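You operate a simulated robot arm through the tools that you are given. There is no shell and no other tool. Be economical: measure what you need, move in short steps, check, and stop when the job is done.

Carry out the task below with a simulated robot arm. There is one attempt and no reset: what you move stays moved.

## Task
Turn the turntable's disc to 60 degrees, lock it, set pad five on it.
Fine: slacken the turntable knob first.

It is judged by the outcome, as a careful person would: the job done as asked, and still so three seconds after it is handed in. It fails if anything else is knocked over, pushed out of place, dropped, spilled or broken.

## Robot
A 6-joint arm with a two-finger parallel gripper, fixed in place. Base frame: the origin is at the foot of the arm, x ahead of it, y to its left, z up; the work surface is at about z = 80. Readings come in cm, rad, newtons and seconds.
With the tool pointing down near the work surface it reaches from about 34 to 76 cm from the base axis. Its first joint turns from -1.152 to 1.152 rad. Payload 2.45 kg.
The TCP is the grasp point between the finger pads, 2.4 cm short of the fingertips. In the tool frame z runs along the fingers and y along their closing line. The gripper opens to 6.8 cm. The fingers are 1.7 cm wide and 1 cm thick; the gripper's body (4 by 7 cm) begins 4.1 cm behind the TCP.
Orientation is told as [roll, pitch, yaw] about the base's x, y, z axes, in that order, counted from this pose: with the fingers straight down and closing along the base's y, the tool's x points along the base's -x, its y along +y and its z along -z.

## Interface
- The arm moves only by the tool play_rows. Its argument "steps" is a list of rows, each a list of 3 entries, a list of its own where there are three numbers: the gripper command, from -1 (fully open) to 1 (shut), values between in proportion, then the shift along the tool's x, y, z in cm, then the turn, a rotation vector about the tool's x, y, z in degrees. In form: [[jaw, [dx, dy, dz], [wx, wy, wz]], ...]. A call has 1 to 10 rows; each row is the pose to reach, as a shift and turn from the pose commanded when the call began, along the tool's axes at that moment. Rows are played at 5 a second. More than 5 cm and 0.15 rad between two rows, or a gripper value outside its range, and nothing of the call is played. Where a pose cannot be reached the arm comes as near as it can. A force on the tool above 40 N (or 10 N above the force at the start of the call, whichever is more), or a blocked arm, ends the call early, and 0.2 s more pass. The fingers move at their own pace (about 10.8 cm/s each) and stop on an object; they squeeze with about 32 N. The grip force told is the motor's: it shows also when the fingers shut on nothing. Time passes only in rows, and 0.2 s behind the last, so rows that repeat a pose let the fingers close. It gives the time, the measured TCP pose, the force on the tool (base axes), the opening and the grip force at its end, in the units of the frame above (readings bear some noise), with the torque about the TCP (base axes, N m) and any sound that the robot's microphone picked up, and new pictures: "show" is both (left out), scene, wrist or none.
- Cameras (640 x 400 px; columns grow to the right, rows downward): "scene" is fixed at [16.98, 42.41, 145.35]; the picture's right is [-0.69, -0.73, 0.00], its down [-0.49, 0.46, -0.74] and it looks along [0.54, -0.51, -0.68] (base axes); focal length 334 px, centre (320, 200). "wrist" rides on the gripper at [8.4, 1.1, -7.5] in the tool frame; the picture's right is [-0.13, 0.99, 0.00], its down [-0.60, -0.08, -0.79] and it looks along [-0.79, -0.10, 0.61] (tool axes); focal length 251 px, centre (320, 200). There is no depth. A picture from a camera that has moved, and an enlarged one, comes with that camera's place and axes in the base frame and with its lens.
- enlarge(camera, box): a new picture of the part [left, top, right, bottom] of that camera's present view, enlarged. The clock stands still meanwhile.
- close_job(): hands the job in; it is judged then, once.

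Go step by step. Nothing tells you positions but the pictures and the camera data: compare them with the known pose of the tool, close in by small moves and look again before you grip or let go. The budget is 120 turns and 200 pictures, counting those below and the enlarged ones. Unless the task says otherwise, let go and move clear before handing in, and close with one line.

The tools are called after "Call:" as a command line: name --argument value ..., lists and objects as JSON in quotes. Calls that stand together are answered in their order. play_rows: Moves the arm, as the interface text tells. Its arguments: {"type":"object","properties":{"steps":{"type":"array","items":{"type":"array"}},"show":{"type":"string","enum":["both","scene","wrist","none"]}},"required":["steps"]} The other tools are called the same way: enlarge (camera, box) takes an enlarged picture of a part of a camera's view; close_job () hands the job in.

At the start:

```text
time_s: 0.0
tool_pos: [40.75, 15.12, 117.0]
orientation: [0.001, 0.0, 0.0]
contact_force: [0.1, 0.3, 0.2]
torque: [0.0, -0.01, -0.03]
grip_width: 6.79
finger_force: 0.1
```

scene: 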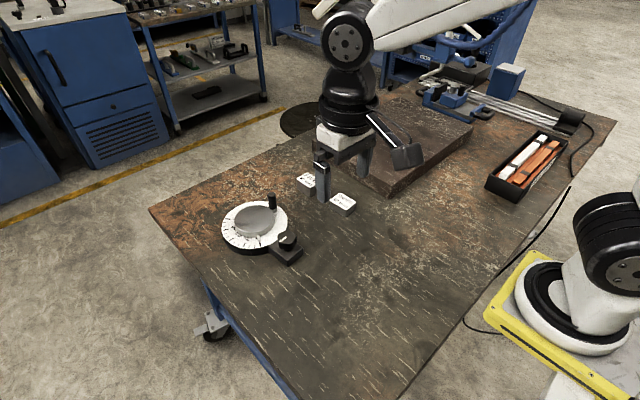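
wrist: 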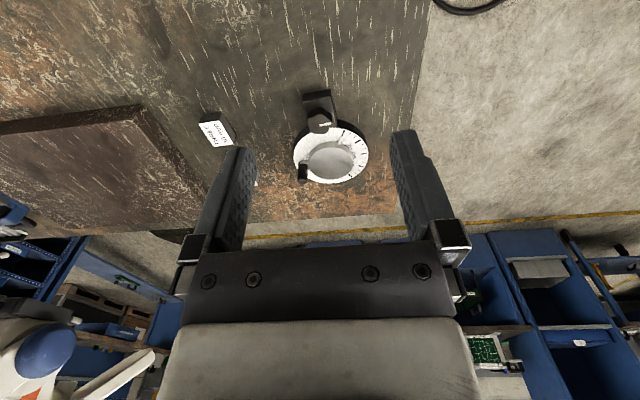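

I see a turntable with a dial, a knob on a black block, a post handle on the disc, and two labelled pads near the gripper. I'll enlarge the views to read them.

Call:
enlarge --camera "scene" --box '[200, 160, 380, 280]'

Call:
enlarge --camera "wrist" --box '[190, 80, 400, 210]'

```text
3.33 times, centred on (290, 220) of scene
camera zoom: at [16.98, 42.41, 145.35], right [-0.69, -0.73, 0.0], down [-0.49, 0.46, -0.74], along [0.54, -0.51, -0.68], focal length 1114 px, centre (420, 133)
```

zoom: 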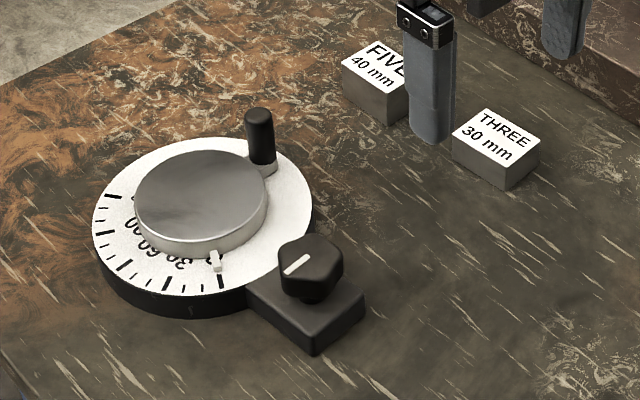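

```text
3.05 times, centred on (295, 145) of wrist
camera zoom: at [32.43, 16.3, 124.6], right [0.13, 0.99, 0.0], down [0.6, -0.08, 0.79], along [0.79, -0.1, -0.61], focal length 766 px, centre (396, 368)
```

zoom: 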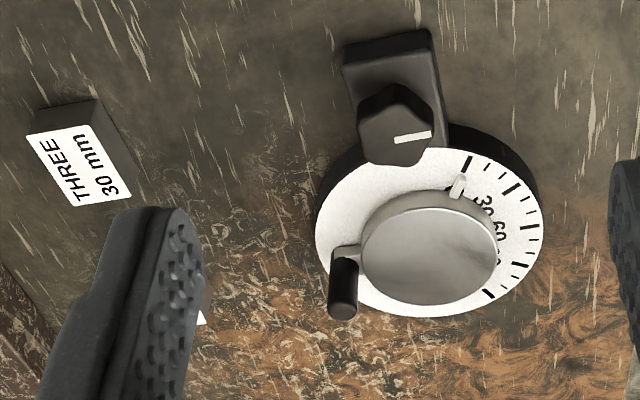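

The knob is at about (60, 12.5), the disc centre at about (72, 13.5), the handle at about (72, 7.5) and pad FIVE at about (74, -6). The scale runs clockwise seen from above. I'll move closer and look again.

Call:
play_rows --steps '[[-1, [-2.7, -0.5, 3.4], [0, 0, 0]], [-1, [-5.3, -1, 6.8], [0, 0, 0]], [-1, [-8, -1.6, 10.2], [0, 0, 0]], [-1, [-10.6, -2.1, 13.6], [0, 0, 0]], [-1, [-13.2, -2.6, 17], [0, 0, 0]], [-1, [-13.2, -2.6, 17], [0, 0, 0]]]'

Call:
enlarge --camera "wrist" --box '[220, 40, 420, 165]'

Call:
enlarge --camera "scene" --box '[215, 185, 311, 245]'

```text
time_s: 1.4
tool_pos: [54.04, 12.61, 100.07]
orientation: [-0.001, -0.001, -0.001]
contact_force: [0.5, 0.4, 1.0]
torque: [0.01, 0.02, -0.04]
grip_width: 6.8
finger_force: 0.0
camera wrist: at [45.63, 13.69, 107.56], right [0.13, 0.99, 0.0], down [0.6, -0.08, 0.79], along [0.79, -0.1, -0.61], focal length 251 px, centre (320, 200)
```

scene: 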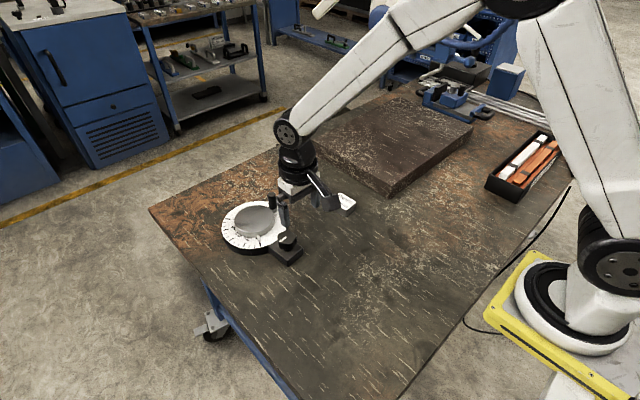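
wrist: 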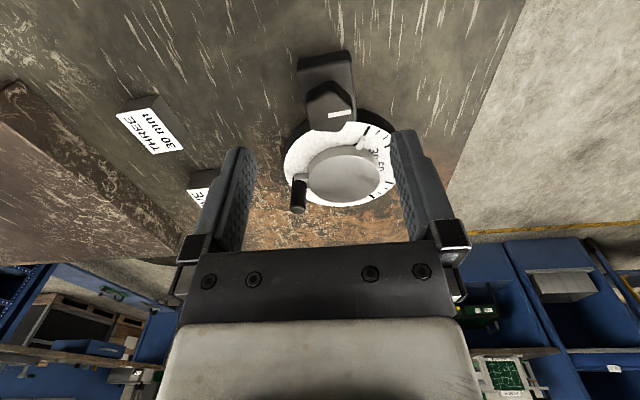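

```text
3.20 times, centred on (320, 102) of wrist
camera zoom: at [45.63, 13.69, 107.56], right [0.13, 0.99, 0.0], down [0.6, -0.08, 0.79], along [0.79, -0.1, -0.61], focal length 805 px, centre (320, 512)
```

zoom: 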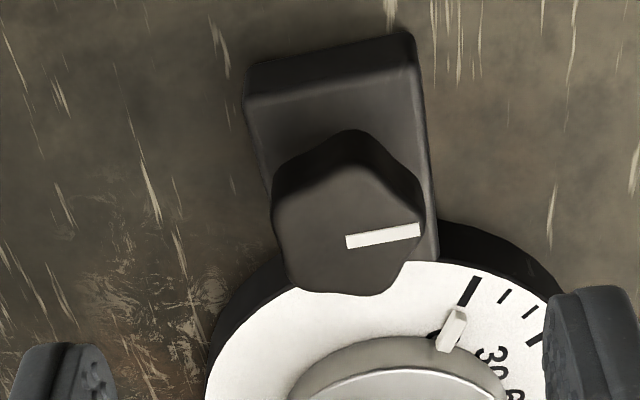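

```text
6.67 times, centred on (263, 215) of scene
camera zoom: at [16.98, 42.41, 145.35], right [-0.69, -0.73, 0.0], down [-0.49, 0.46, -0.74], along [0.54, -0.51, -0.68], focal length 2227 px, centre (700, 100)
```

zoom: 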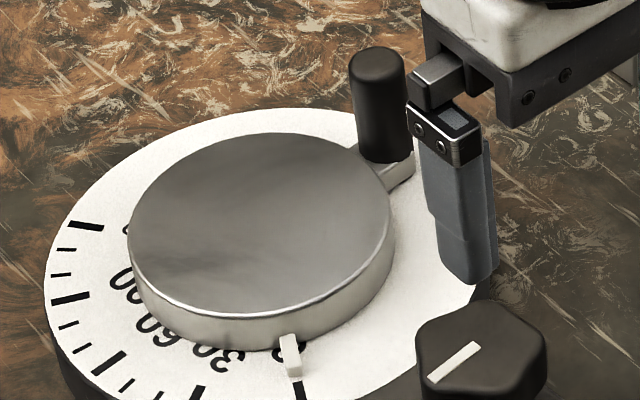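

The pointer reads about 0 and the bold ticks are every 30°. I'll position above the knob and look before descending.

Call:
play_rows --steps '[[-1, [-3, 0, 4], [0, 0, 0]], [-1, [-6, 0, 8], [0, 0, 0]], [-1, [-6, 0, 8], [0, 0, 0]]]'

Call:
enlarge --camera "scene" --box '[231, 200, 327, 260]'

```text
time_s: 2.2
tool_pos: [60.3, 12.53, 92.31]
orientation: [0.001, 0.001, 0.0]
contact_force: [0.2, -1.0, 0.0]
torque: [0.01, 0.01, -0.03]
grip_width: 6.8
finger_force: 0.1
camera wrist: at [51.86, 13.65, 99.68], right [0.13, 0.99, 0.0], down [0.6, -0.08, 0.79], along [0.79, -0.1, -0.61], focal length 251 px, centre (320, 200)
```

scene: 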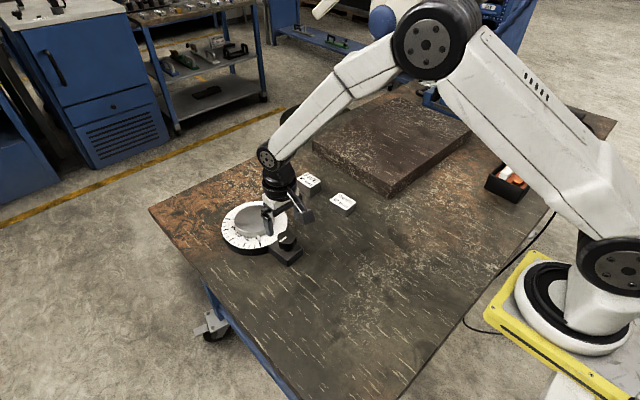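
wrist: 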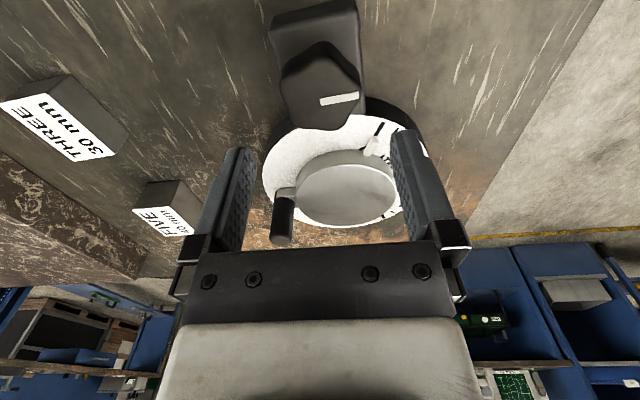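

```text
6.67 times, centred on (279, 230) of scene
camera zoom: at [16.98, 42.41, 145.35], right [-0.69, -0.73, 0.0], down [-0.49, 0.46, -0.74], along [0.54, -0.51, -0.68], focal length 2227 px, centre (593, 0)
```

zoom: 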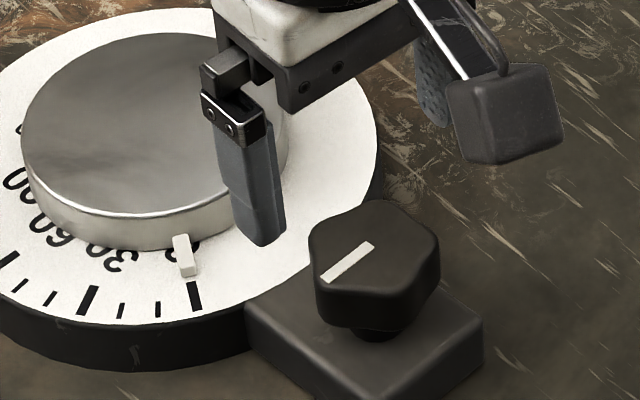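

Call:
enlarge --camera "wrist" --box '[250, 30, 410, 130]'

```text
4.00 times, centred on (330, 80) of wrist
camera zoom: at [51.86, 13.65, 99.68], right [0.13, 0.99, 0.0], down [0.6, -0.08, 0.79], along [0.79, -0.1, -0.61], focal length 1006 px, centre (280, 680)
```

zoom: 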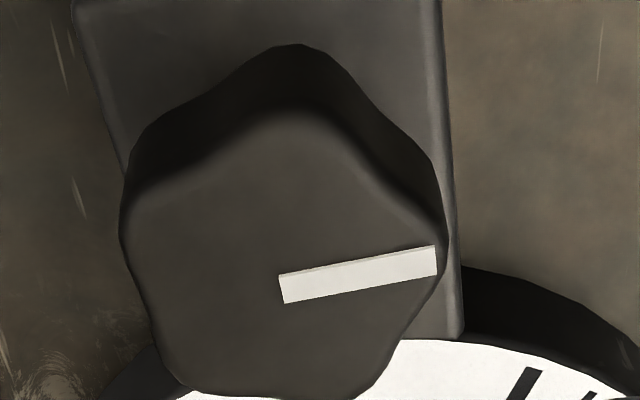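

The knob has five lobes and its line points to +y. Gripping along y is good, with one pad on a lobe and the other across two. I'll descend with care.

Call:
play_rows --steps '[[-1, [0.5, 0.1, 2], [0, 0, 0]], [-1, [0.6, 0.1, 4], [0, 0, 0]], [-1, [0.6, 0.1, 5], [0, 0, 0]], [-1, [0.6, 0.1, 5], [0, 0, 0]]]'

Call:
enlarge --camera "scene" --box '[231, 200, 327, 260]'

```text
time_s: 3.2
tool_pos: [59.6, 12.81, 87.23]
orientation: [0.0, 0.0, 0.0]
contact_force: [-0.2, 0.2, -0.4]
torque: [0.03, 0.02, 0.02]
grip_width: 6.82
finger_force: 0.1
camera wrist: at [51.15, 13.88, 94.64], right [0.13, 0.99, 0.0], down [0.6, -0.08, 0.79], along [0.79, -0.1, -0.61], focal length 251 px, centre (320, 200)
```

scene: 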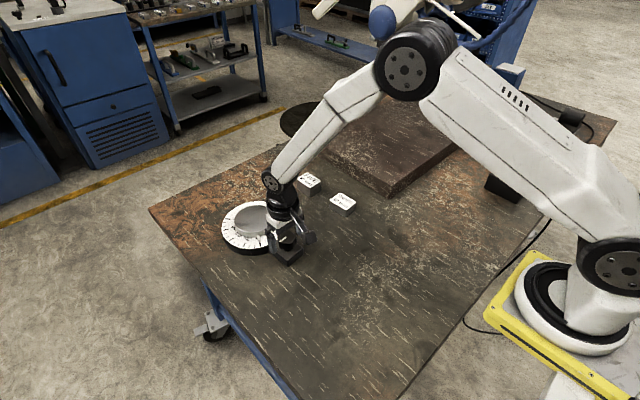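
wrist: 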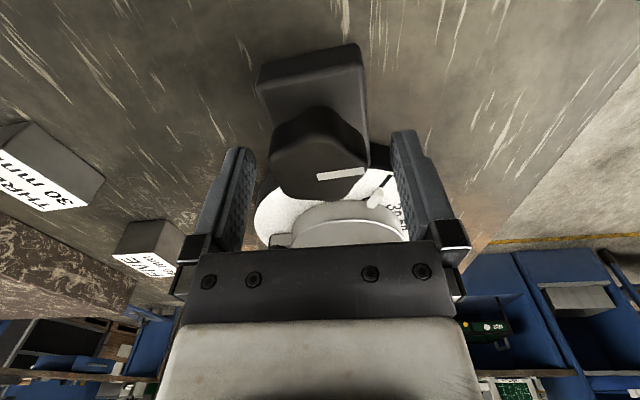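

```text
6.67 times, centred on (279, 230) of scene
camera zoom: at [16.98, 42.41, 145.35], right [-0.69, -0.73, 0.0], down [-0.49, 0.46, -0.74], along [0.54, -0.51, -0.68], focal length 2227 px, centre (593, 0)
```

zoom: 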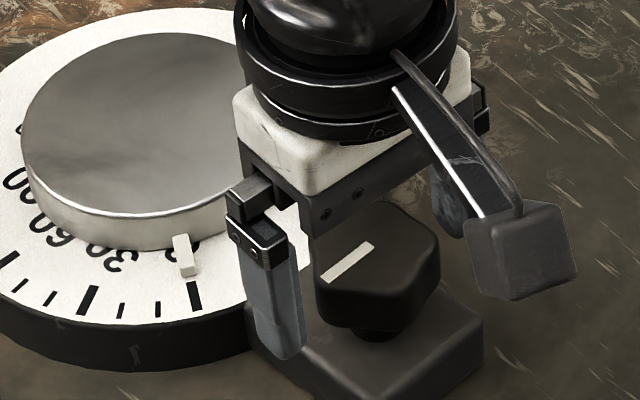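

The gripper is well centred on the knob. I'll descend 1.1 cm and close.

Call:
play_rows --steps '[[-1, [0, 0, 0.6], [0, 0, 0]], [-1, [0, 0, 1.1], [0, 0, 0]], [-0.2, [0, 0, 1.1], [0, 0, 0]], [0.2, [0, 0, 1.1], [0, 0, 0]], [1, [0, 0, 1.1], [0, 0, 0]], [1, [0, 0, 1.1], [0, 0, 0]]]'

Call:
enlarge --camera "scene" --box '[231, 200, 327, 260]'

```text
time_s: 4.6
tool_pos: [59.55, 12.53, 86.08]
orientation: [0.0, 0.0, 0.0]
contact_force: [-0.8, -10.6, 0.5]
torque: [0.06, -0.01, 0.0]
grip_width: 4.52
finger_force: 32.2
camera wrist: at [51.08, 13.78, 93.51], right [0.13, 0.99, 0.0], down [0.6, -0.08, 0.79], along [0.79, -0.1, -0.61], focal length 251 px, centre (320, 200)
```

scene: 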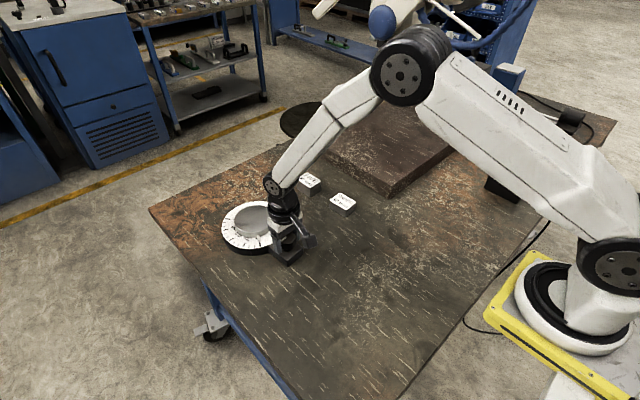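
wrist: 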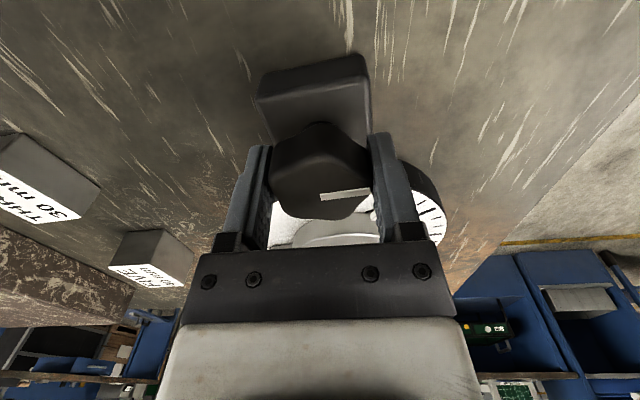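

```text
6.67 times, centred on (279, 230) of scene
camera zoom: at [16.98, 42.38, 145.36], right [-0.69, -0.73, 0.0], down [-0.49, 0.46, -0.74], along [0.54, -0.51, -0.68], focal length 2227 px, centre (593, 0)
```

zoom: 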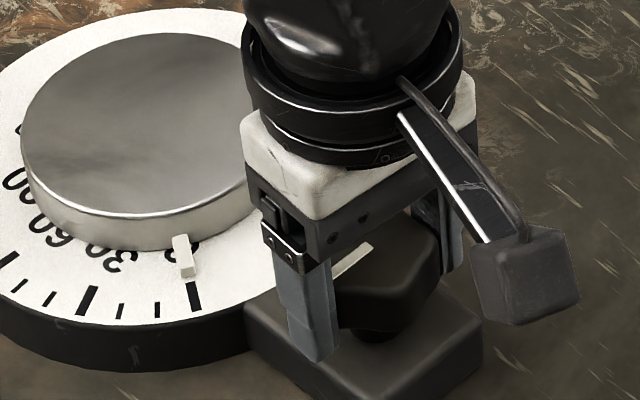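

I have the knob gripped, with a small side load, so I'll re-centre by -0.25 cm in y. Then I'll turn it counter-clockwise to slacken it, watching the torque.

Call:
play_rows --steps '[[1, [0, -0.25, 0], [0, 0, 0]], [1, [0, -0.25, 0], [0, 0, -8]], [1, [0, -0.25, 0], [0, 0, -16]], [1, [0, -0.25, 0], [0, 0, -24]], [1, [0, -0.25, 0], [0, 0, -32]], [1, [0, -0.25, 0], [0, 0, -40]], [1, [0, -0.25, 0], [0, 0, -40]]]' --show "wrist"

Call:
enlarge --camera "scene" --box '[231, 200, 327, 260]'

```text
time_s: 6.2
tool_pos: [59.51, 12.47, 86.05]
orientation: [-0.002, -0.003, 0.7]
contact_force: [5.8, 8.5, -0.9]
torque: [0.71, -0.16, 0.0]
grip_width: 4.51
finger_force: 31.9
camera wrist: at [52.36, 7.87, 93.5], right [-0.54, 0.84, 0.0], down [0.51, 0.33, 0.79], along [0.67, 0.43, -0.61], focal length 251 px, centre (320, 200)
```

wrist: 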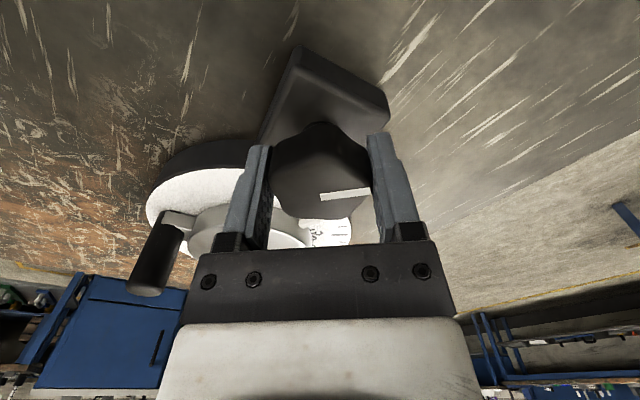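

```text
6.67 times, centred on (279, 230) of scene
camera zoom: at [17.0, 42.43, 145.34], right [-0.69, -0.73, 0.0], down [-0.49, 0.46, -0.74], along [0.54, -0.51, -0.68], focal length 2227 px, centre (593, 0)
```

zoom: 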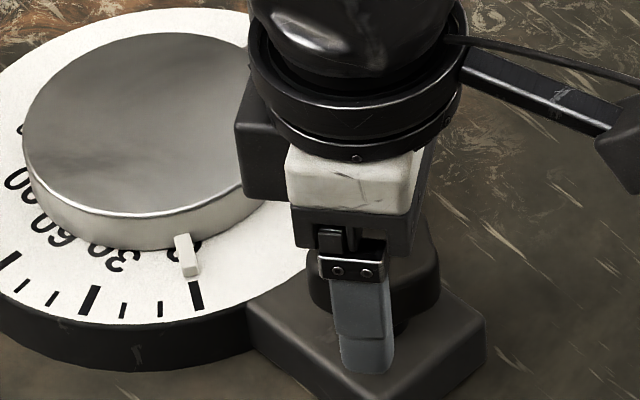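

The knob turned 40° with the fingers and shows little resistance. I'll continue another 48°.

Call:
play_rows --steps '[[1, [0, 0, 0], [0, 0, -8]], [1, [0, 0, 0], [0, 0, -16]], [1, [0, 0, 0], [0, 0, -24]], [1, [0, 0, 0], [0, 0, -32]], [1, [0, 0, 0], [0, 0, -40]], [1, [0, 0, 0], [0, 0, -48]], [1, [0, 0, 0], [0, 0, -48]]]' --show "wrist"

Call:
enlarge --camera "scene" --box '[231, 200, 327, 260]'

```text
time_s: 7.8
tool_pos: [59.59, 12.32, 86.09]
orientation: [-0.001, 0.001, 1.538]
contact_force: [17.4, -4.1, 1.4]
torque: [-0.49, 0.12, -0.03]
grip_width: 4.52
finger_force: 31.9
camera wrist: at [58.2, 4.03, 93.51], right [-0.99, 0.16, 0.0], down [0.1, 0.6, 0.79], along [0.13, 0.78, -0.61], focal length 251 px, centre (320, 200)
```

wrist: 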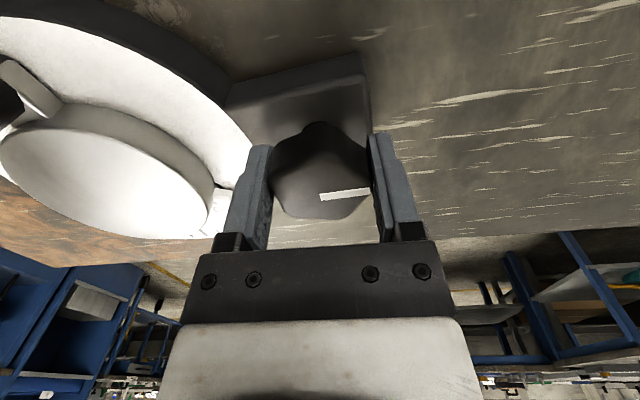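

```text
6.67 times, centred on (279, 230) of scene
camera zoom: at [17.02, 42.4, 145.35], right [-0.69, -0.73, 0.0], down [-0.49, 0.46, -0.74], along [0.54, -0.51, -0.68], focal length 2227 px, centre (593, 0)
```

zoom: 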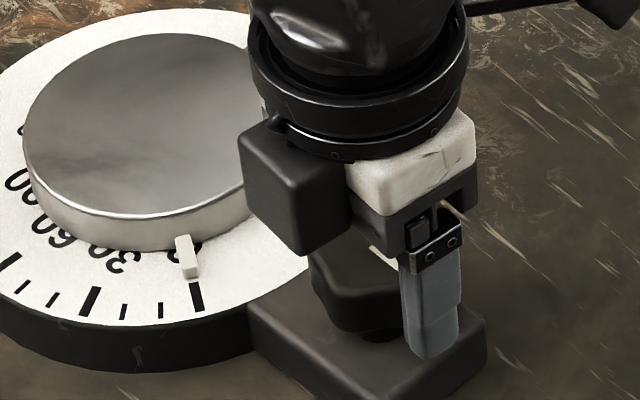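

The knob has turned 88° counter-clockwise. I'll release it, rise and rotate back to yaw 0, then deal with the handle.

Call:
play_rows --steps '[[-0.65, [0, 0, 0], [0, 0, 0]], [-0.65, [0, 0, 0], [0, 0, 0]], [-0.65, [0, 0, -2], [0, 0, 0]], [-0.65, [0, 0, -6], [0, 0, 0]], [-0.65, [0, 0, -10], [0, 0, 0]], [-0.65, [0, 0, -10], [0, 0, 8]]]' --show "none"

Call:
enlarge --camera "scene" --box '[215, 185, 311, 245]'

Call:
enlarge --camera "scene" --box '[231, 200, 327, 260]'

```text
time_s: 9.2
tool_pos: [59.36, 12.44, 95.95]
orientation: [0.0, 0.0, 1.395]
contact_force: [0.3, -0.7, 0.0]
torque: [0.04, -0.02, 0.0]
grip_width: 5.62
finger_force: 0.0
```

```text
6.67 times, centred on (263, 215) of scene
camera zoom: at [16.98, 42.41, 145.35], right [-0.69, -0.73, 0.0], down [-0.49, 0.46, -0.74], along [0.54, -0.51, -0.68], focal length 2227 px, centre (700, 100)
```

zoom: 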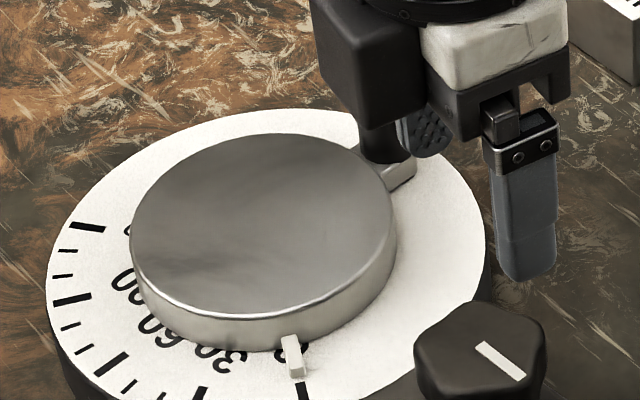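

```text
6.67 times, centred on (279, 230) of scene
camera zoom: at [16.98, 42.41, 145.35], right [-0.69, -0.73, 0.0], down [-0.49, 0.46, -0.74], along [0.54, -0.51, -0.68], focal length 2227 px, centre (593, 0)
```

zoom: 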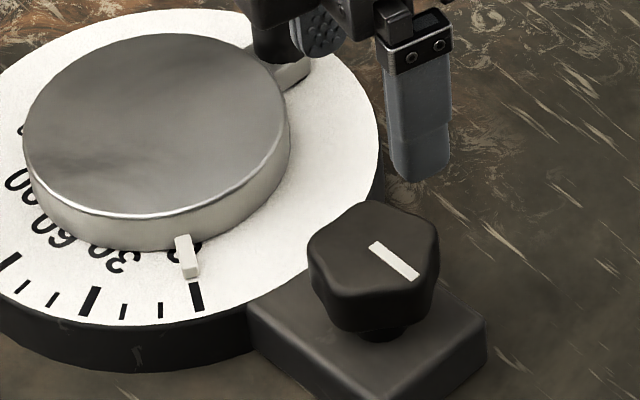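

The knob is clearly turned, with its line now toward -x. Next I'll go above the handle at about (72.3, 7.5) with yaw 90°, so the fingers close tangentially.

Call:
play_rows --steps '[[-1, [0.8, -4.5, 0], [0, 0, -3]], [-1, [1.7, -9, 0], [0, 0, -7]], [-1, [2.6, -13.6, 1], [0, 0, -10]], [-1, [2.6, -13.6, 3], [0, 0, -10]], [-1, [2.6, -13.6, 3], [0, 0, -10]]]'

Call:
enlarge --camera "scene" --box '[215, 170, 327, 240]'

Call:
enlarge --camera "wrist" --box '[240, 60, 400, 160]'

```text
time_s: 10.4
tool_pos: [72.37, 7.44, 92.95]
orientation: [0.001, -0.001, 1.572]
contact_force: [0.0, -0.2, 0.5]
torque: [0.04, 0.0, -0.02]
grip_width: 6.8
finger_force: 0.0
camera wrist: at [71.29, -0.88, 100.46], right [-0.99, 0.13, 0.0], down [0.08, 0.6, 0.79], along [0.1, 0.79, -0.61], focal length 251 px, centre (320, 200)
```

scene: 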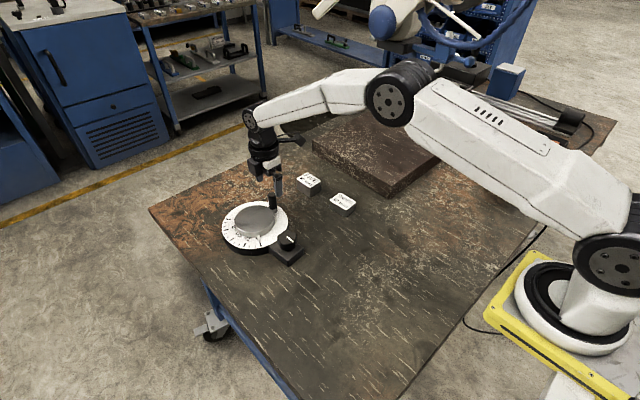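
wrist: 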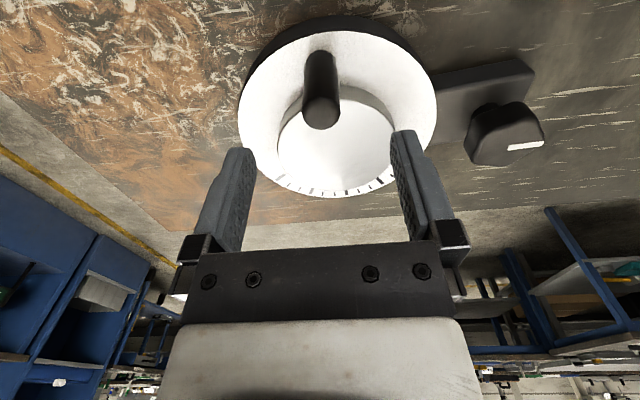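

```text
5.71 times, centred on (271, 205) of scene
camera zoom: at [16.98, 42.41, 145.35], right [-0.69, -0.73, 0.0], down [-0.49, 0.46, -0.74], along [0.54, -0.51, -0.68], focal length 1909 px, centre (600, 171)
```

zoom: 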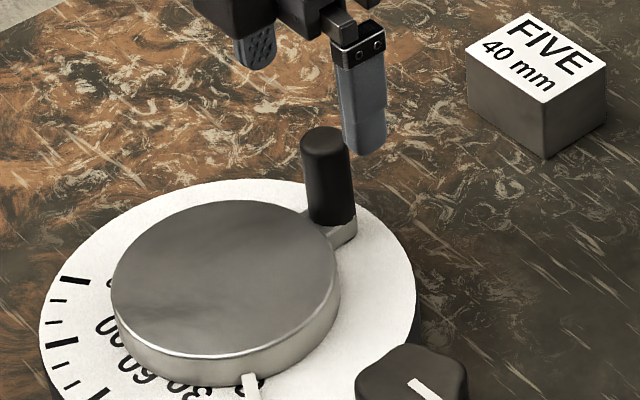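

```text
4.00 times, centred on (320, 110) of wrist
camera zoom: at [71.29, -0.88, 100.46], right [-0.99, 0.13, 0.0], down [0.08, 0.6, 0.79], along [0.1, 0.79, -0.61], focal length 1006 px, centre (320, 560)
```

zoom: 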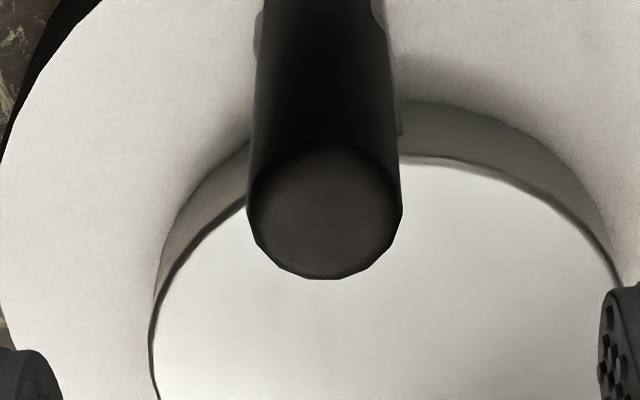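

The handle top is at about (72.2, 7.2, 88.2). I'll descend onto it and grip.

Call:
play_rows --steps '[[-1, [0.25, 0.15, 2], [0, 0, 0]], [-1, [0.25, 0.15, 4], [0, 0, 0]], [-1, [0.25, 0.15, 5.9], [0, 0, 0]], [-0.2, [0.25, 0.15, 5.9], [0, 0, 0]], [0.2, [0.25, 0.15, 5.9], [0, 0, 0]], [0.5, [0.25, 0.15, 5.9], [0, 0, 0]], [0.5, [0.25, 0.15, 5.9], [0, 0, 0]]]' --show "wrist"

Call:
enlarge --camera "scene" --box '[215, 185, 311, 245]'

```text
time_s: 12.0
tool_pos: [72.35, 7.37, 87.32]
orientation: [0.0, 0.001, 1.57]
contact_force: [-4.0, 0.1, 0.1]
torque: [0.13, -0.52, 0.02]
grip_width: 2.18
finger_force: 31.7
camera wrist: at [71.19, -1.08, 94.62], right [-0.99, 0.13, 0.0], down [0.08, 0.6, 0.79], along [0.1, 0.79, -0.61], focal length 251 px, centre (320, 200)
```

wrist: 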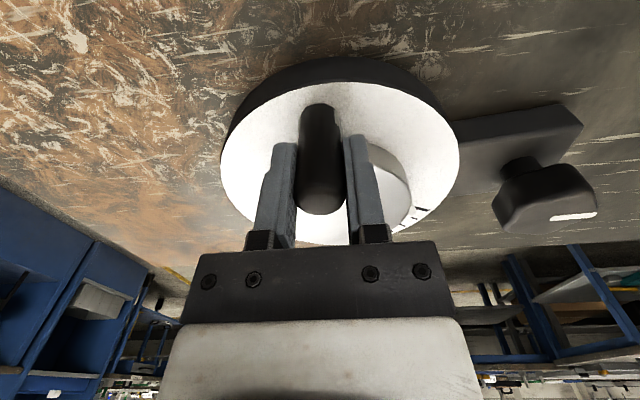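

```text
6.67 times, centred on (263, 215) of scene
camera zoom: at [16.97, 42.41, 145.35], right [-0.69, -0.73, 0.0], down [-0.49, 0.46, -0.74], along [0.54, -0.51, -0.68], focal length 2227 px, centre (700, 100)
```

zoom: 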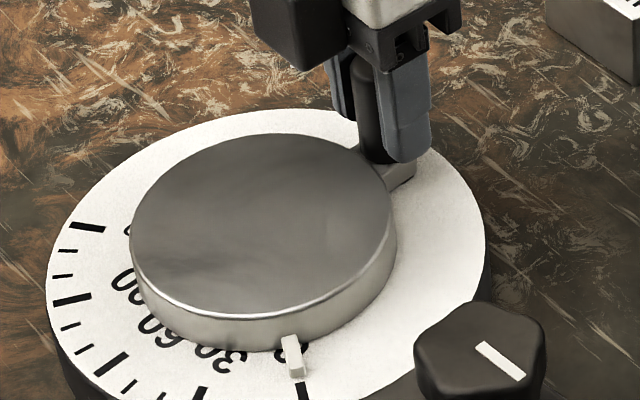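

I have the handle gripped. I'll swing it 20° clockwise about the disc centre and check that the disc follows.

Call:
play_rows --steps '[[0.5, [0, 0.54, 0], [0, 0, 5]], [0.5, [-0.04, 1.08, 0], [0, 0, 10]], [0.5, [-0.13, 1.62, 0], [0, 0, 15]], [0.5, [-0.27, 2.14, 0], [0, 0, 20]], [0.5, [-0.27, 2.14, 0], [0, 0, 20]]]' --show "none"

Call:
enlarge --camera "scene" --box '[215, 195, 311, 255]'

```text
time_s: 13.2
tool_pos: [70.07, 7.49, 87.21]
orientation: [0.0, 0.001, 1.22]
contact_force: [-0.7, 3.4, 0.5]
torque: [0.04, -0.2, 0.1]
grip_width: 2.17
finger_force: 32.2
```

```text
6.67 times, centred on (263, 225) of scene
camera zoom: at [16.98, 42.41, 145.35], right [-0.69, -0.73, 0.0], down [-0.49, 0.46, -0.74], along [0.54, -0.51, -0.68], focal length 2227 px, centre (700, 33)
```

zoom: 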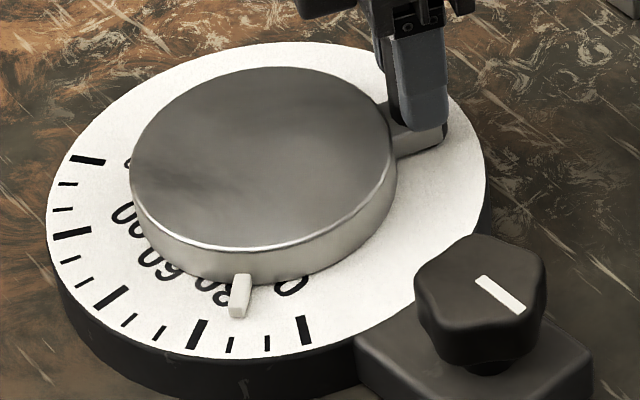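

The disc turns freely and follows, with the pointer at about 20. I'll continue to about 55.

Call:
play_rows --steps '[[0.5, [0, 0.54, 0], [0, 0, 5]], [0.5, [-0.04, 1.08, 0], [0, 0, 10]], [0.5, [-0.13, 1.62, 0], [0, 0, 15]], [0.5, [-0.27, 2.14, 0], [0, 0, 20]], [0.5, [-0.455, 2.65, 0], [0, 0, 25]], [0.5, [-0.68, 3.14, 0], [0, 0, 30]], [0.5, [-0.95, 3.61, 0], [0, 0, 35]], [0.5, [-0.95, 3.61, 0], [0, 0, 35]]]' --show "none"

Call:
enlarge --camera "scene" --box '[215, 195, 311, 255]'

Call:
enlarge --camera "scene" --box '[219, 223, 259, 248]'

```text
time_s: 15.0
tool_pos: [66.99, 9.67, 87.05]
orientation: [-0.001, 0.002, 0.61]
contact_force: [-12.1, -13.1, 11.8]
torque: [-0.19, -0.21, -0.19]
grip_width: 2.18
finger_force: 32.1
```

```text
6.67 times, centred on (263, 225) of scene
camera zoom: at [16.92, 42.37, 145.37], right [-0.69, -0.73, 0.0], down [-0.49, 0.46, -0.74], along [0.54, -0.51, -0.68], focal length 2227 px, centre (700, 33)
```

zoom: 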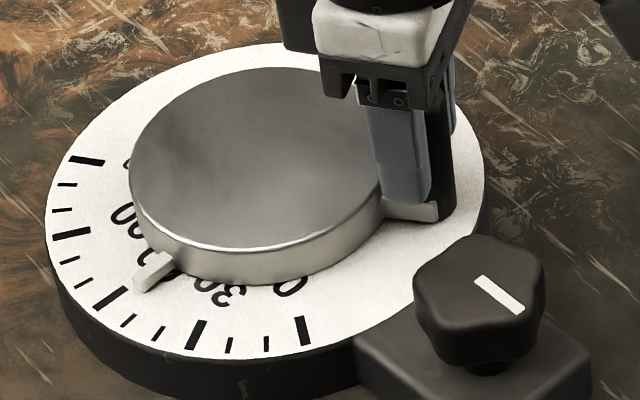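

```text
16.00 times, centred on (239, 236) of scene
camera zoom: at [16.92, 42.37, 145.37], right [-0.69, -0.73, 0.0], down [-0.49, 0.46, -0.74], along [0.54, -0.51, -0.68], focal length 5346 px, centre (1616, -368)
```

zoom: 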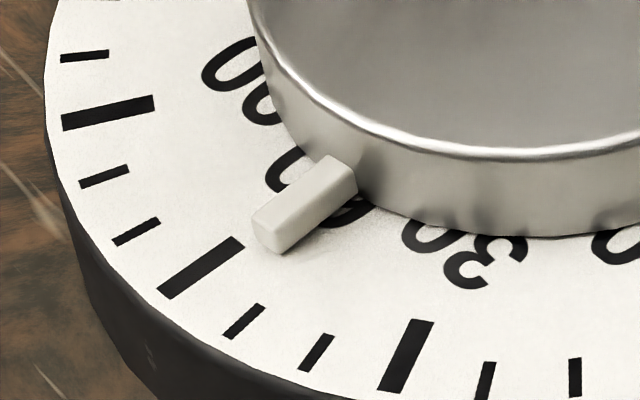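

The pointer is at about 56–57, with some radial and upward strain on the grip. I'll ease outward and up slightly, advance 3°, then release and look from above.

Call:
play_rows --steps '[[0.5, [0.2, 0, -0.3], [0, 0, 0]], [0.5, [0.2, 0.33, -0.3], [0, 0, 3]], [0.5, [0.2, 0.33, -0.3], [0, 0, 3]]]' --show "none"

Call:
enlarge --camera "scene" --box '[219, 223, 259, 248]'

```text
time_s: 15.8
tool_pos: [66.61, 9.99, 87.24]
orientation: [0.002, 0.003, 0.559]
contact_force: [3.4, 5.1, -0.1]
torque: [-0.42, -0.61, 0.03]
grip_width: 2.18
finger_force: 31.6
```

```text
16.00 times, centred on (239, 236) of scene
camera zoom: at [17.04, 42.43, 145.33], right [-0.69, -0.73, 0.0], down [-0.49, 0.46, -0.74], along [0.54, -0.51, -0.68], focal length 5346 px, centre (1616, -368)
```

zoom: 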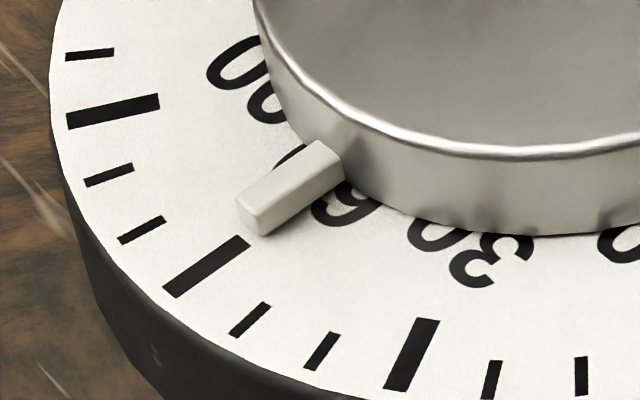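

It's close to 60 now. I'll release, rise and view the dial from steeply above with the wrist camera.

Call:
play_rows --steps '[[-0.1, [0, 0, 0], [0, 0, 0]], [-0.3, [0, 0, 0], [0, 0, 0]], [-0.3, [0, 0, -3], [0, 0, 0]], [-0.3, [0, 0, -7], [0, 0, 0]], [-0.3, [3, 2, -10], [0, 0, 0]], [-0.3, [5, 4, -13], [0, 0, 0]], [-0.3, [5, 4, -13], [0, 0, 0]]]' --show "wrist"

Call:
enlarge --camera "scene" --box '[215, 195, 311, 255]'

Call:
enlarge --camera "scene" --box '[219, 223, 259, 248]'

```text
time_s: 17.4
tool_pos: [60.0, 10.49, 100.51]
orientation: [0.001, 0.001, 0.558]
contact_force: [-0.2, 0.2, -0.1]
torque: [0.01, 0.01, -0.03]
grip_width: 4.4
finger_force: 0.0
camera wrist: at [52.33, 7.02, 107.98], right [-0.42, 0.91, 0.0], down [0.55, 0.25, 0.79], along [0.72, 0.33, -0.61], focal length 251 px, centre (320, 200)
```

wrist: 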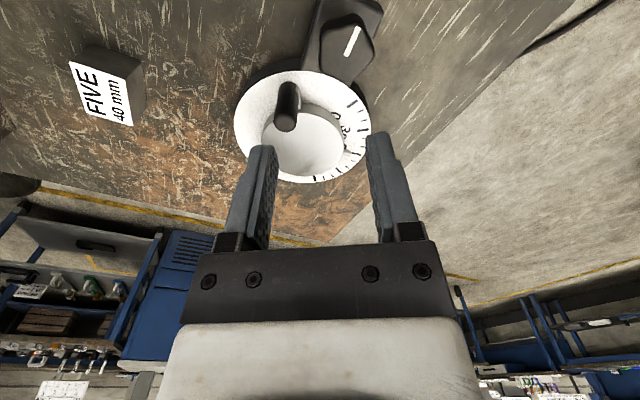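

```text
6.67 times, centred on (263, 225) of scene
camera zoom: at [16.98, 42.41, 145.35], right [-0.69, -0.73, 0.0], down [-0.49, 0.46, -0.74], along [0.54, -0.51, -0.68], focal length 2227 px, centre (700, 33)
```

zoom: 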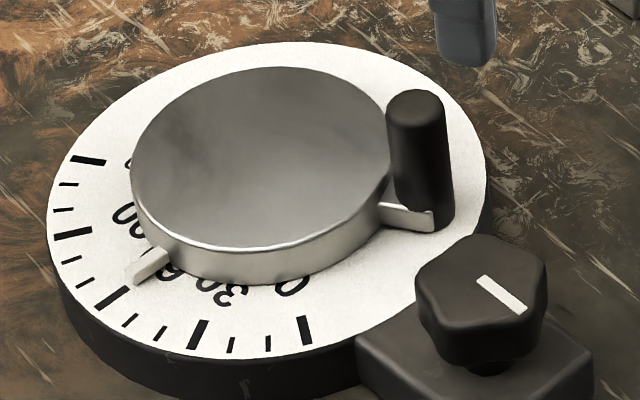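

```text
16.00 times, centred on (239, 236) of scene
camera zoom: at [16.98, 42.41, 145.35], right [-0.69, -0.73, 0.0], down [-0.49, 0.46, -0.74], along [0.54, -0.51, -0.68], focal length 5346 px, centre (1616, -368)
```

zoom: 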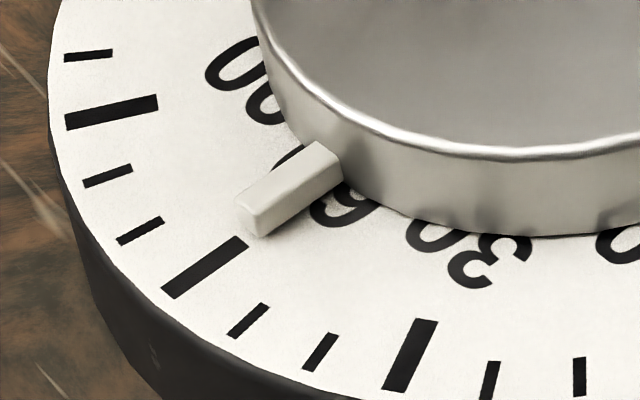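

Call:
enlarge --camera "scene" --box '[231, 230, 243, 239]'

Call:
enlarge --camera "wrist" --box '[225, 60, 385, 190]'

```text
16.00 times, centred on (237, 234) of scene
camera zoom: at [16.98, 42.41, 145.35], right [-0.69, -0.73, 0.0], down [-0.49, 0.46, -0.74], along [0.54, -0.51, -0.68], focal length 5346 px, centre (1648, -352)
```

zoom: 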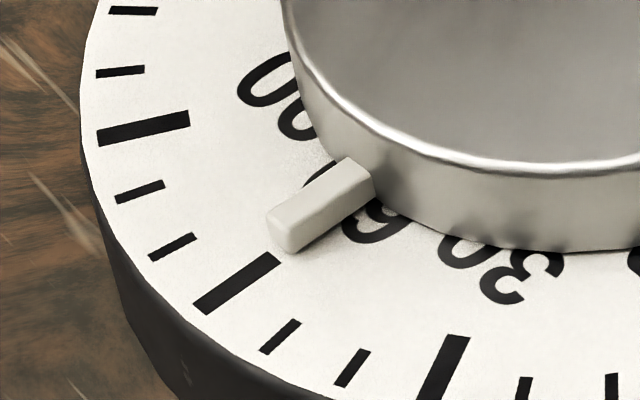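

```text
3.08 times, centred on (305, 125) of wrist
camera zoom: at [52.33, 7.02, 107.98], right [-0.42, 0.91, 0.0], down [0.55, 0.25, 0.79], along [0.72, 0.33, -0.61], focal length 774 px, centre (366, 431)
```

zoom: 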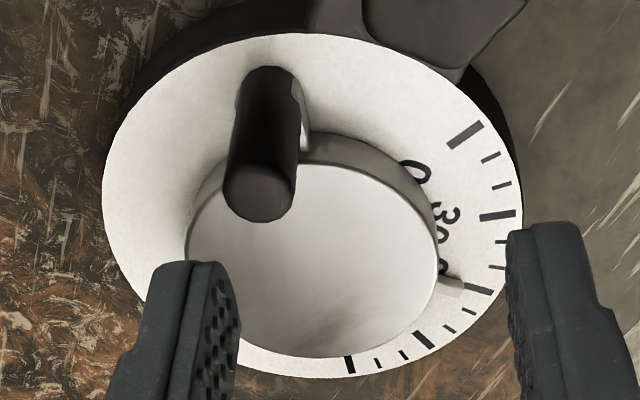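

Call:
enlarge --camera "wrist" --box '[325, 140, 365, 165]'

```text
16.00 times, centred on (345, 152) of wrist
camera zoom: at [52.33, 7.02, 107.98], right [-0.42, 0.91, 0.0], down [0.55, 0.25, 0.79], along [0.72, 0.33, -0.61], focal length 4023 px, centre (-80, 960)
```

zoom: 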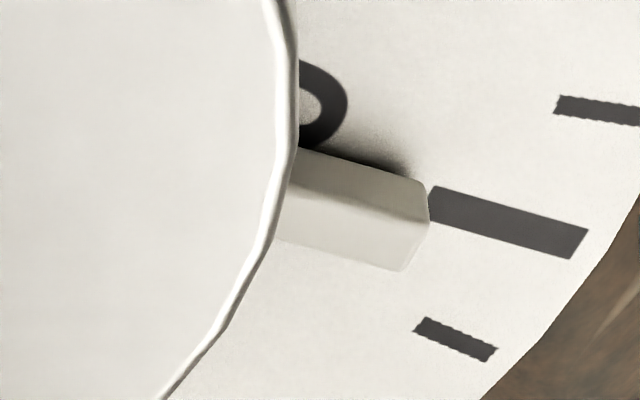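

Both views put the pointer at 60° within about 1°. Now I'll go back over the knob at yaw 88° to retighten it.

Call:
play_rows --steps '[[-0.8, [-0.6, 1.92, 0], [0, 0, -8]], [-0.8, [-0.6, 1.92, 0], [0, 0, -16]], [-0.8, [-0.6, 1.92, 0], [0, 0, -24]], [-0.8, [-0.6, 1.92, 0], [0, 0, -32]], [-0.8, [-0.6, 1.92, 2], [0, 0, -40]], [-0.8, [-0.6, 1.92, 4], [0, 0, -48]], [-0.8, [-0.6, 1.92, 6.5], [0, 0, -56]], [-0.8, [-0.6, 1.92, 9.5], [0, 0, -56]], [-0.8, [-0.6, 1.92, 11.5], [0, 0, -56]], [-0.8, [-0.6, 1.92, 11.5], [0, 0, -56]]]'

Call:
enlarge --camera "scene" --box '[223, 195, 319, 255]'

```text
time_s: 19.6
tool_pos: [59.86, 12.59, 88.91]
orientation: [0.0, 0.0, 1.534]
contact_force: [-0.3, -1.0, 0.4]
torque: [0.0, 0.0, 0.01]
grip_width: 6.14
finger_force: 0.0
camera wrist: at [58.41, 4.29, 96.37], right [-0.99, 0.16, 0.0], down [0.1, 0.6, 0.79], along [0.13, 0.78, -0.61], focal length 251 px, centre (320, 200)
```

scene: 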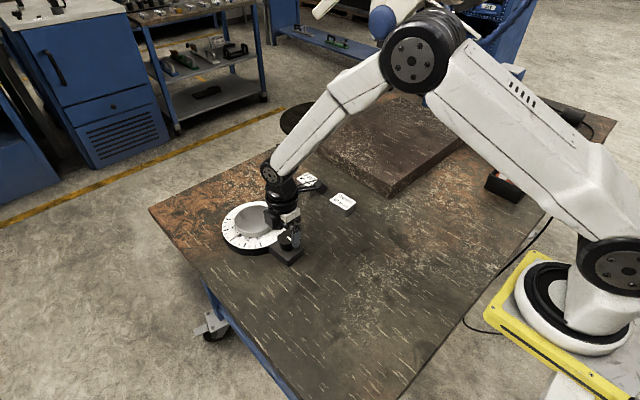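
wrist: 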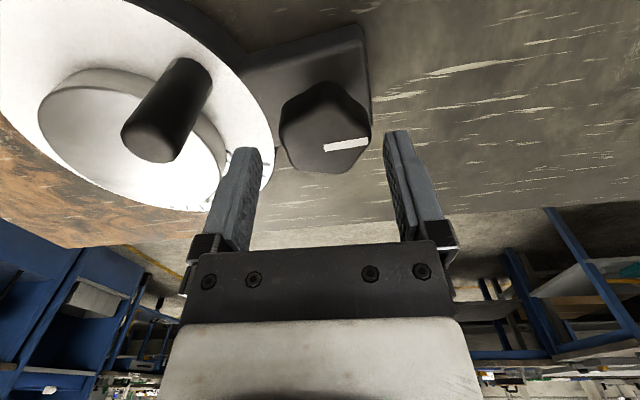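

```text
6.67 times, centred on (271, 225) of scene
camera zoom: at [16.98, 42.41, 145.35], right [-0.69, -0.73, 0.0], down [-0.49, 0.46, -0.74], along [0.54, -0.51, -0.68], focal length 2227 px, centre (647, 33)
```

zoom: 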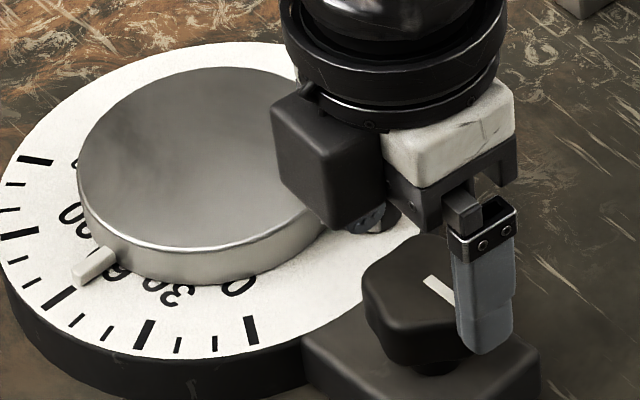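

I'm nearly aligned. I'll shift -0.35 cm in x, descend and grip the knob.

Call:
play_rows --steps '[[-0.8, [0.1, 0.35, 0], [0, 0, 0]], [-0.8, [0.1, 0.35, 1.5], [0, 0, 0]], [-0.8, [0.1, 0.35, 2.8], [0, 0, 0]], [-0.4, [0.1, 0.35, 2.8], [0, 0, 0]], [1, [0.1, 0.35, 2.8], [0, 0, 0]], [1, [0.1, 0.35, 2.8], [0, 0, 0]]]' --show "none"

Call:
enlarge --camera "scene" --box '[223, 195, 319, 255]'

```text
time_s: 21.0
tool_pos: [59.51, 12.42, 86.15]
orientation: [-0.001, 0.0, 1.536]
contact_force: [11.0, -0.4, 0.8]
torque: [0.25, -0.15, 0.0]
grip_width: 4.52
finger_force: 31.1
```

```text
6.67 times, centred on (271, 225) of scene
camera zoom: at [17.02, 42.41, 145.34], right [-0.69, -0.73, 0.0], down [-0.49, 0.46, -0.74], along [0.54, -0.51, -0.68], focal length 2227 px, centre (647, 33)
```

zoom: 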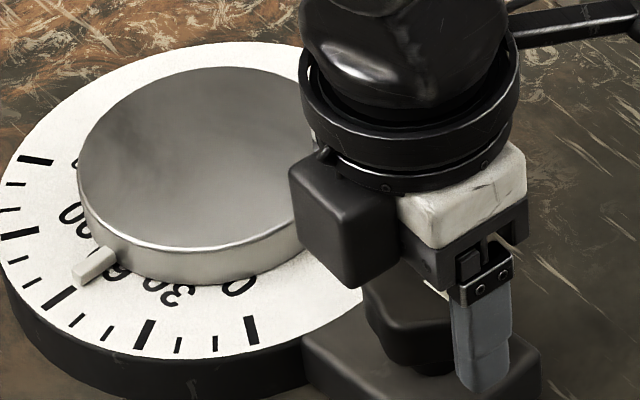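

The grip is good. I'll turn clockwise to tighten.

Call:
play_rows --steps '[[1, [0, -0.2, 0], [0, 0, 8]], [1, [0, -0.2, 0], [0, 0, 16]], [1, [0, -0.2, 0], [0, 0, 24]], [1, [0, -0.2, 0], [0, 0, 32]], [1, [0, -0.2, 0], [0, 0, 40]], [1, [0, -0.2, 0], [0, 0, 48]], [1, [0, -0.2, 0], [0, 0, 56]], [1, [0, -0.2, 0], [0, 0, 64]], [1, [0, -0.2, 0], [0, 0, 64]]]' --show "none"

Call:
enlarge --camera "scene" --box '[223, 195, 319, 255]'

```text
time_s: 23.0
tool_pos: [59.6, 12.34, 86.2]
orientation: [-0.001, 0.001, 0.417]
contact_force: [-15.6, 10.2, 11.1]
torque: [-0.17, 0.06, 0.03]
grip_width: 4.52
finger_force: 32.3
```

```text
6.67 times, centred on (271, 225) of scene
camera zoom: at [16.92, 42.43, 145.35], right [-0.69, -0.73, 0.0], down [-0.49, 0.46, -0.74], along [0.54, -0.51, -0.67], focal length 2227 px, centre (647, 33)
```

zoom: 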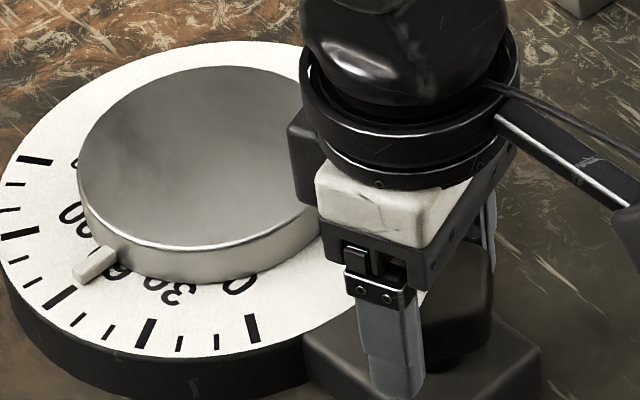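

I'll relieve the side load and turn the remaining 24° to the original position.

Call:
play_rows --steps '[[1, [0.16, 0.26, 0], [0, 0, 0]], [1, [0.16, 0.26, 0], [0, 0, 8]], [1, [0.16, 0.26, 0], [0, 0, 16]], [1, [0.16, 0.26, 0], [0, 0, 24]], [1, [0.16, 0.26, 0], [0, 0, 24]]]' --show "none"

Call:
enlarge --camera "scene" --box '[223, 195, 319, 255]'

```text
time_s: 24.2
tool_pos: [59.53, 12.5, 86.08]
orientation: [0.0, -0.001, -0.001]
contact_force: [10.2, -3.0, -0.4]
torque: [-0.28, -0.88, -0.03]
grip_width: 4.51
finger_force: 32.0
```

```text
6.67 times, centred on (271, 225) of scene
camera zoom: at [17.03, 42.41, 145.34], right [-0.69, -0.73, 0.0], down [-0.49, 0.46, -0.74], along [0.54, -0.51, -0.68], focal length 2227 px, centre (647, 33)
```

zoom: 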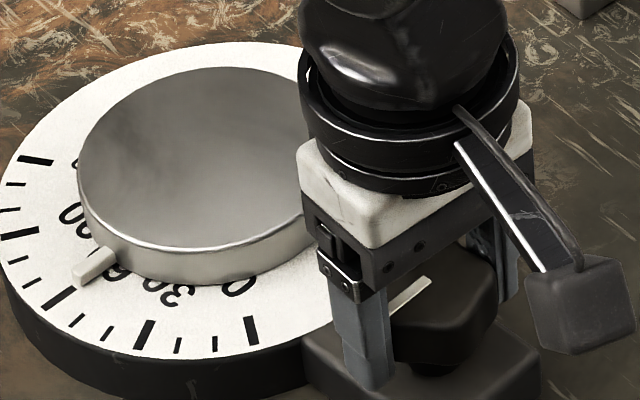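

It's back at its original orientation. I'll try a little further to feel for a firm stop.

Call:
play_rows --steps '[[1, [0, 0, 0], [0, 0, 6]], [1, [0, 0, 0], [0, 0, 12]], [1, [0, 0, 0], [0, 0, 18]], [1, [0, 0, 0], [0, 0, 18]]]' --show "wrist"

Call:
enlarge --camera "scene" --box '[223, 195, 319, 255]'

```text
time_s: 25.2
tool_pos: [59.38, 12.64, 86.14]
orientation: [-0.001, 0.001, -0.313]
contact_force: [-4.6, 8.3, 7.0]
torque: [-0.09, 0.27, 0.9]
grip_width: 4.39
finger_force: 32.2
camera wrist: at [51.65, 16.32, 93.63], right [0.43, 0.9, 0.0], down [0.55, -0.26, 0.79], along [0.72, -0.34, -0.61], focal length 251 px, centre (320, 200)
```

wrist: 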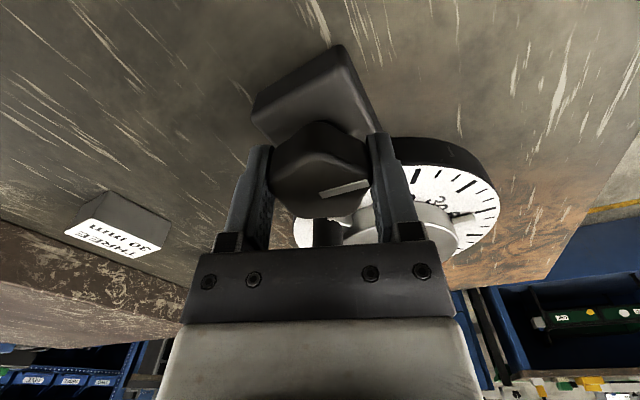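

```text
6.67 times, centred on (271, 225) of scene
camera zoom: at [16.95, 42.43, 145.35], right [-0.69, -0.73, 0.0], down [-0.49, 0.46, -0.74], along [0.54, -0.51, -0.67], focal length 2227 px, centre (647, 33)
```

zoom: 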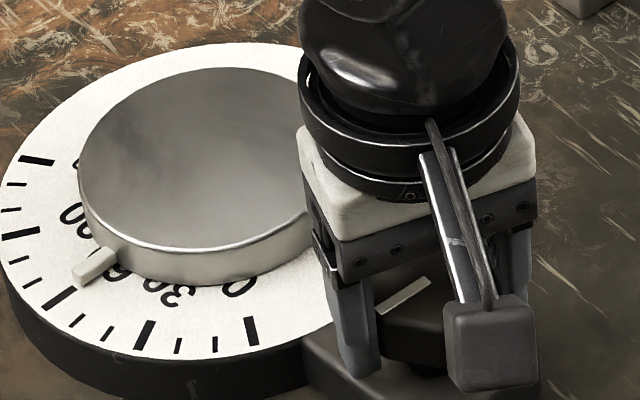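

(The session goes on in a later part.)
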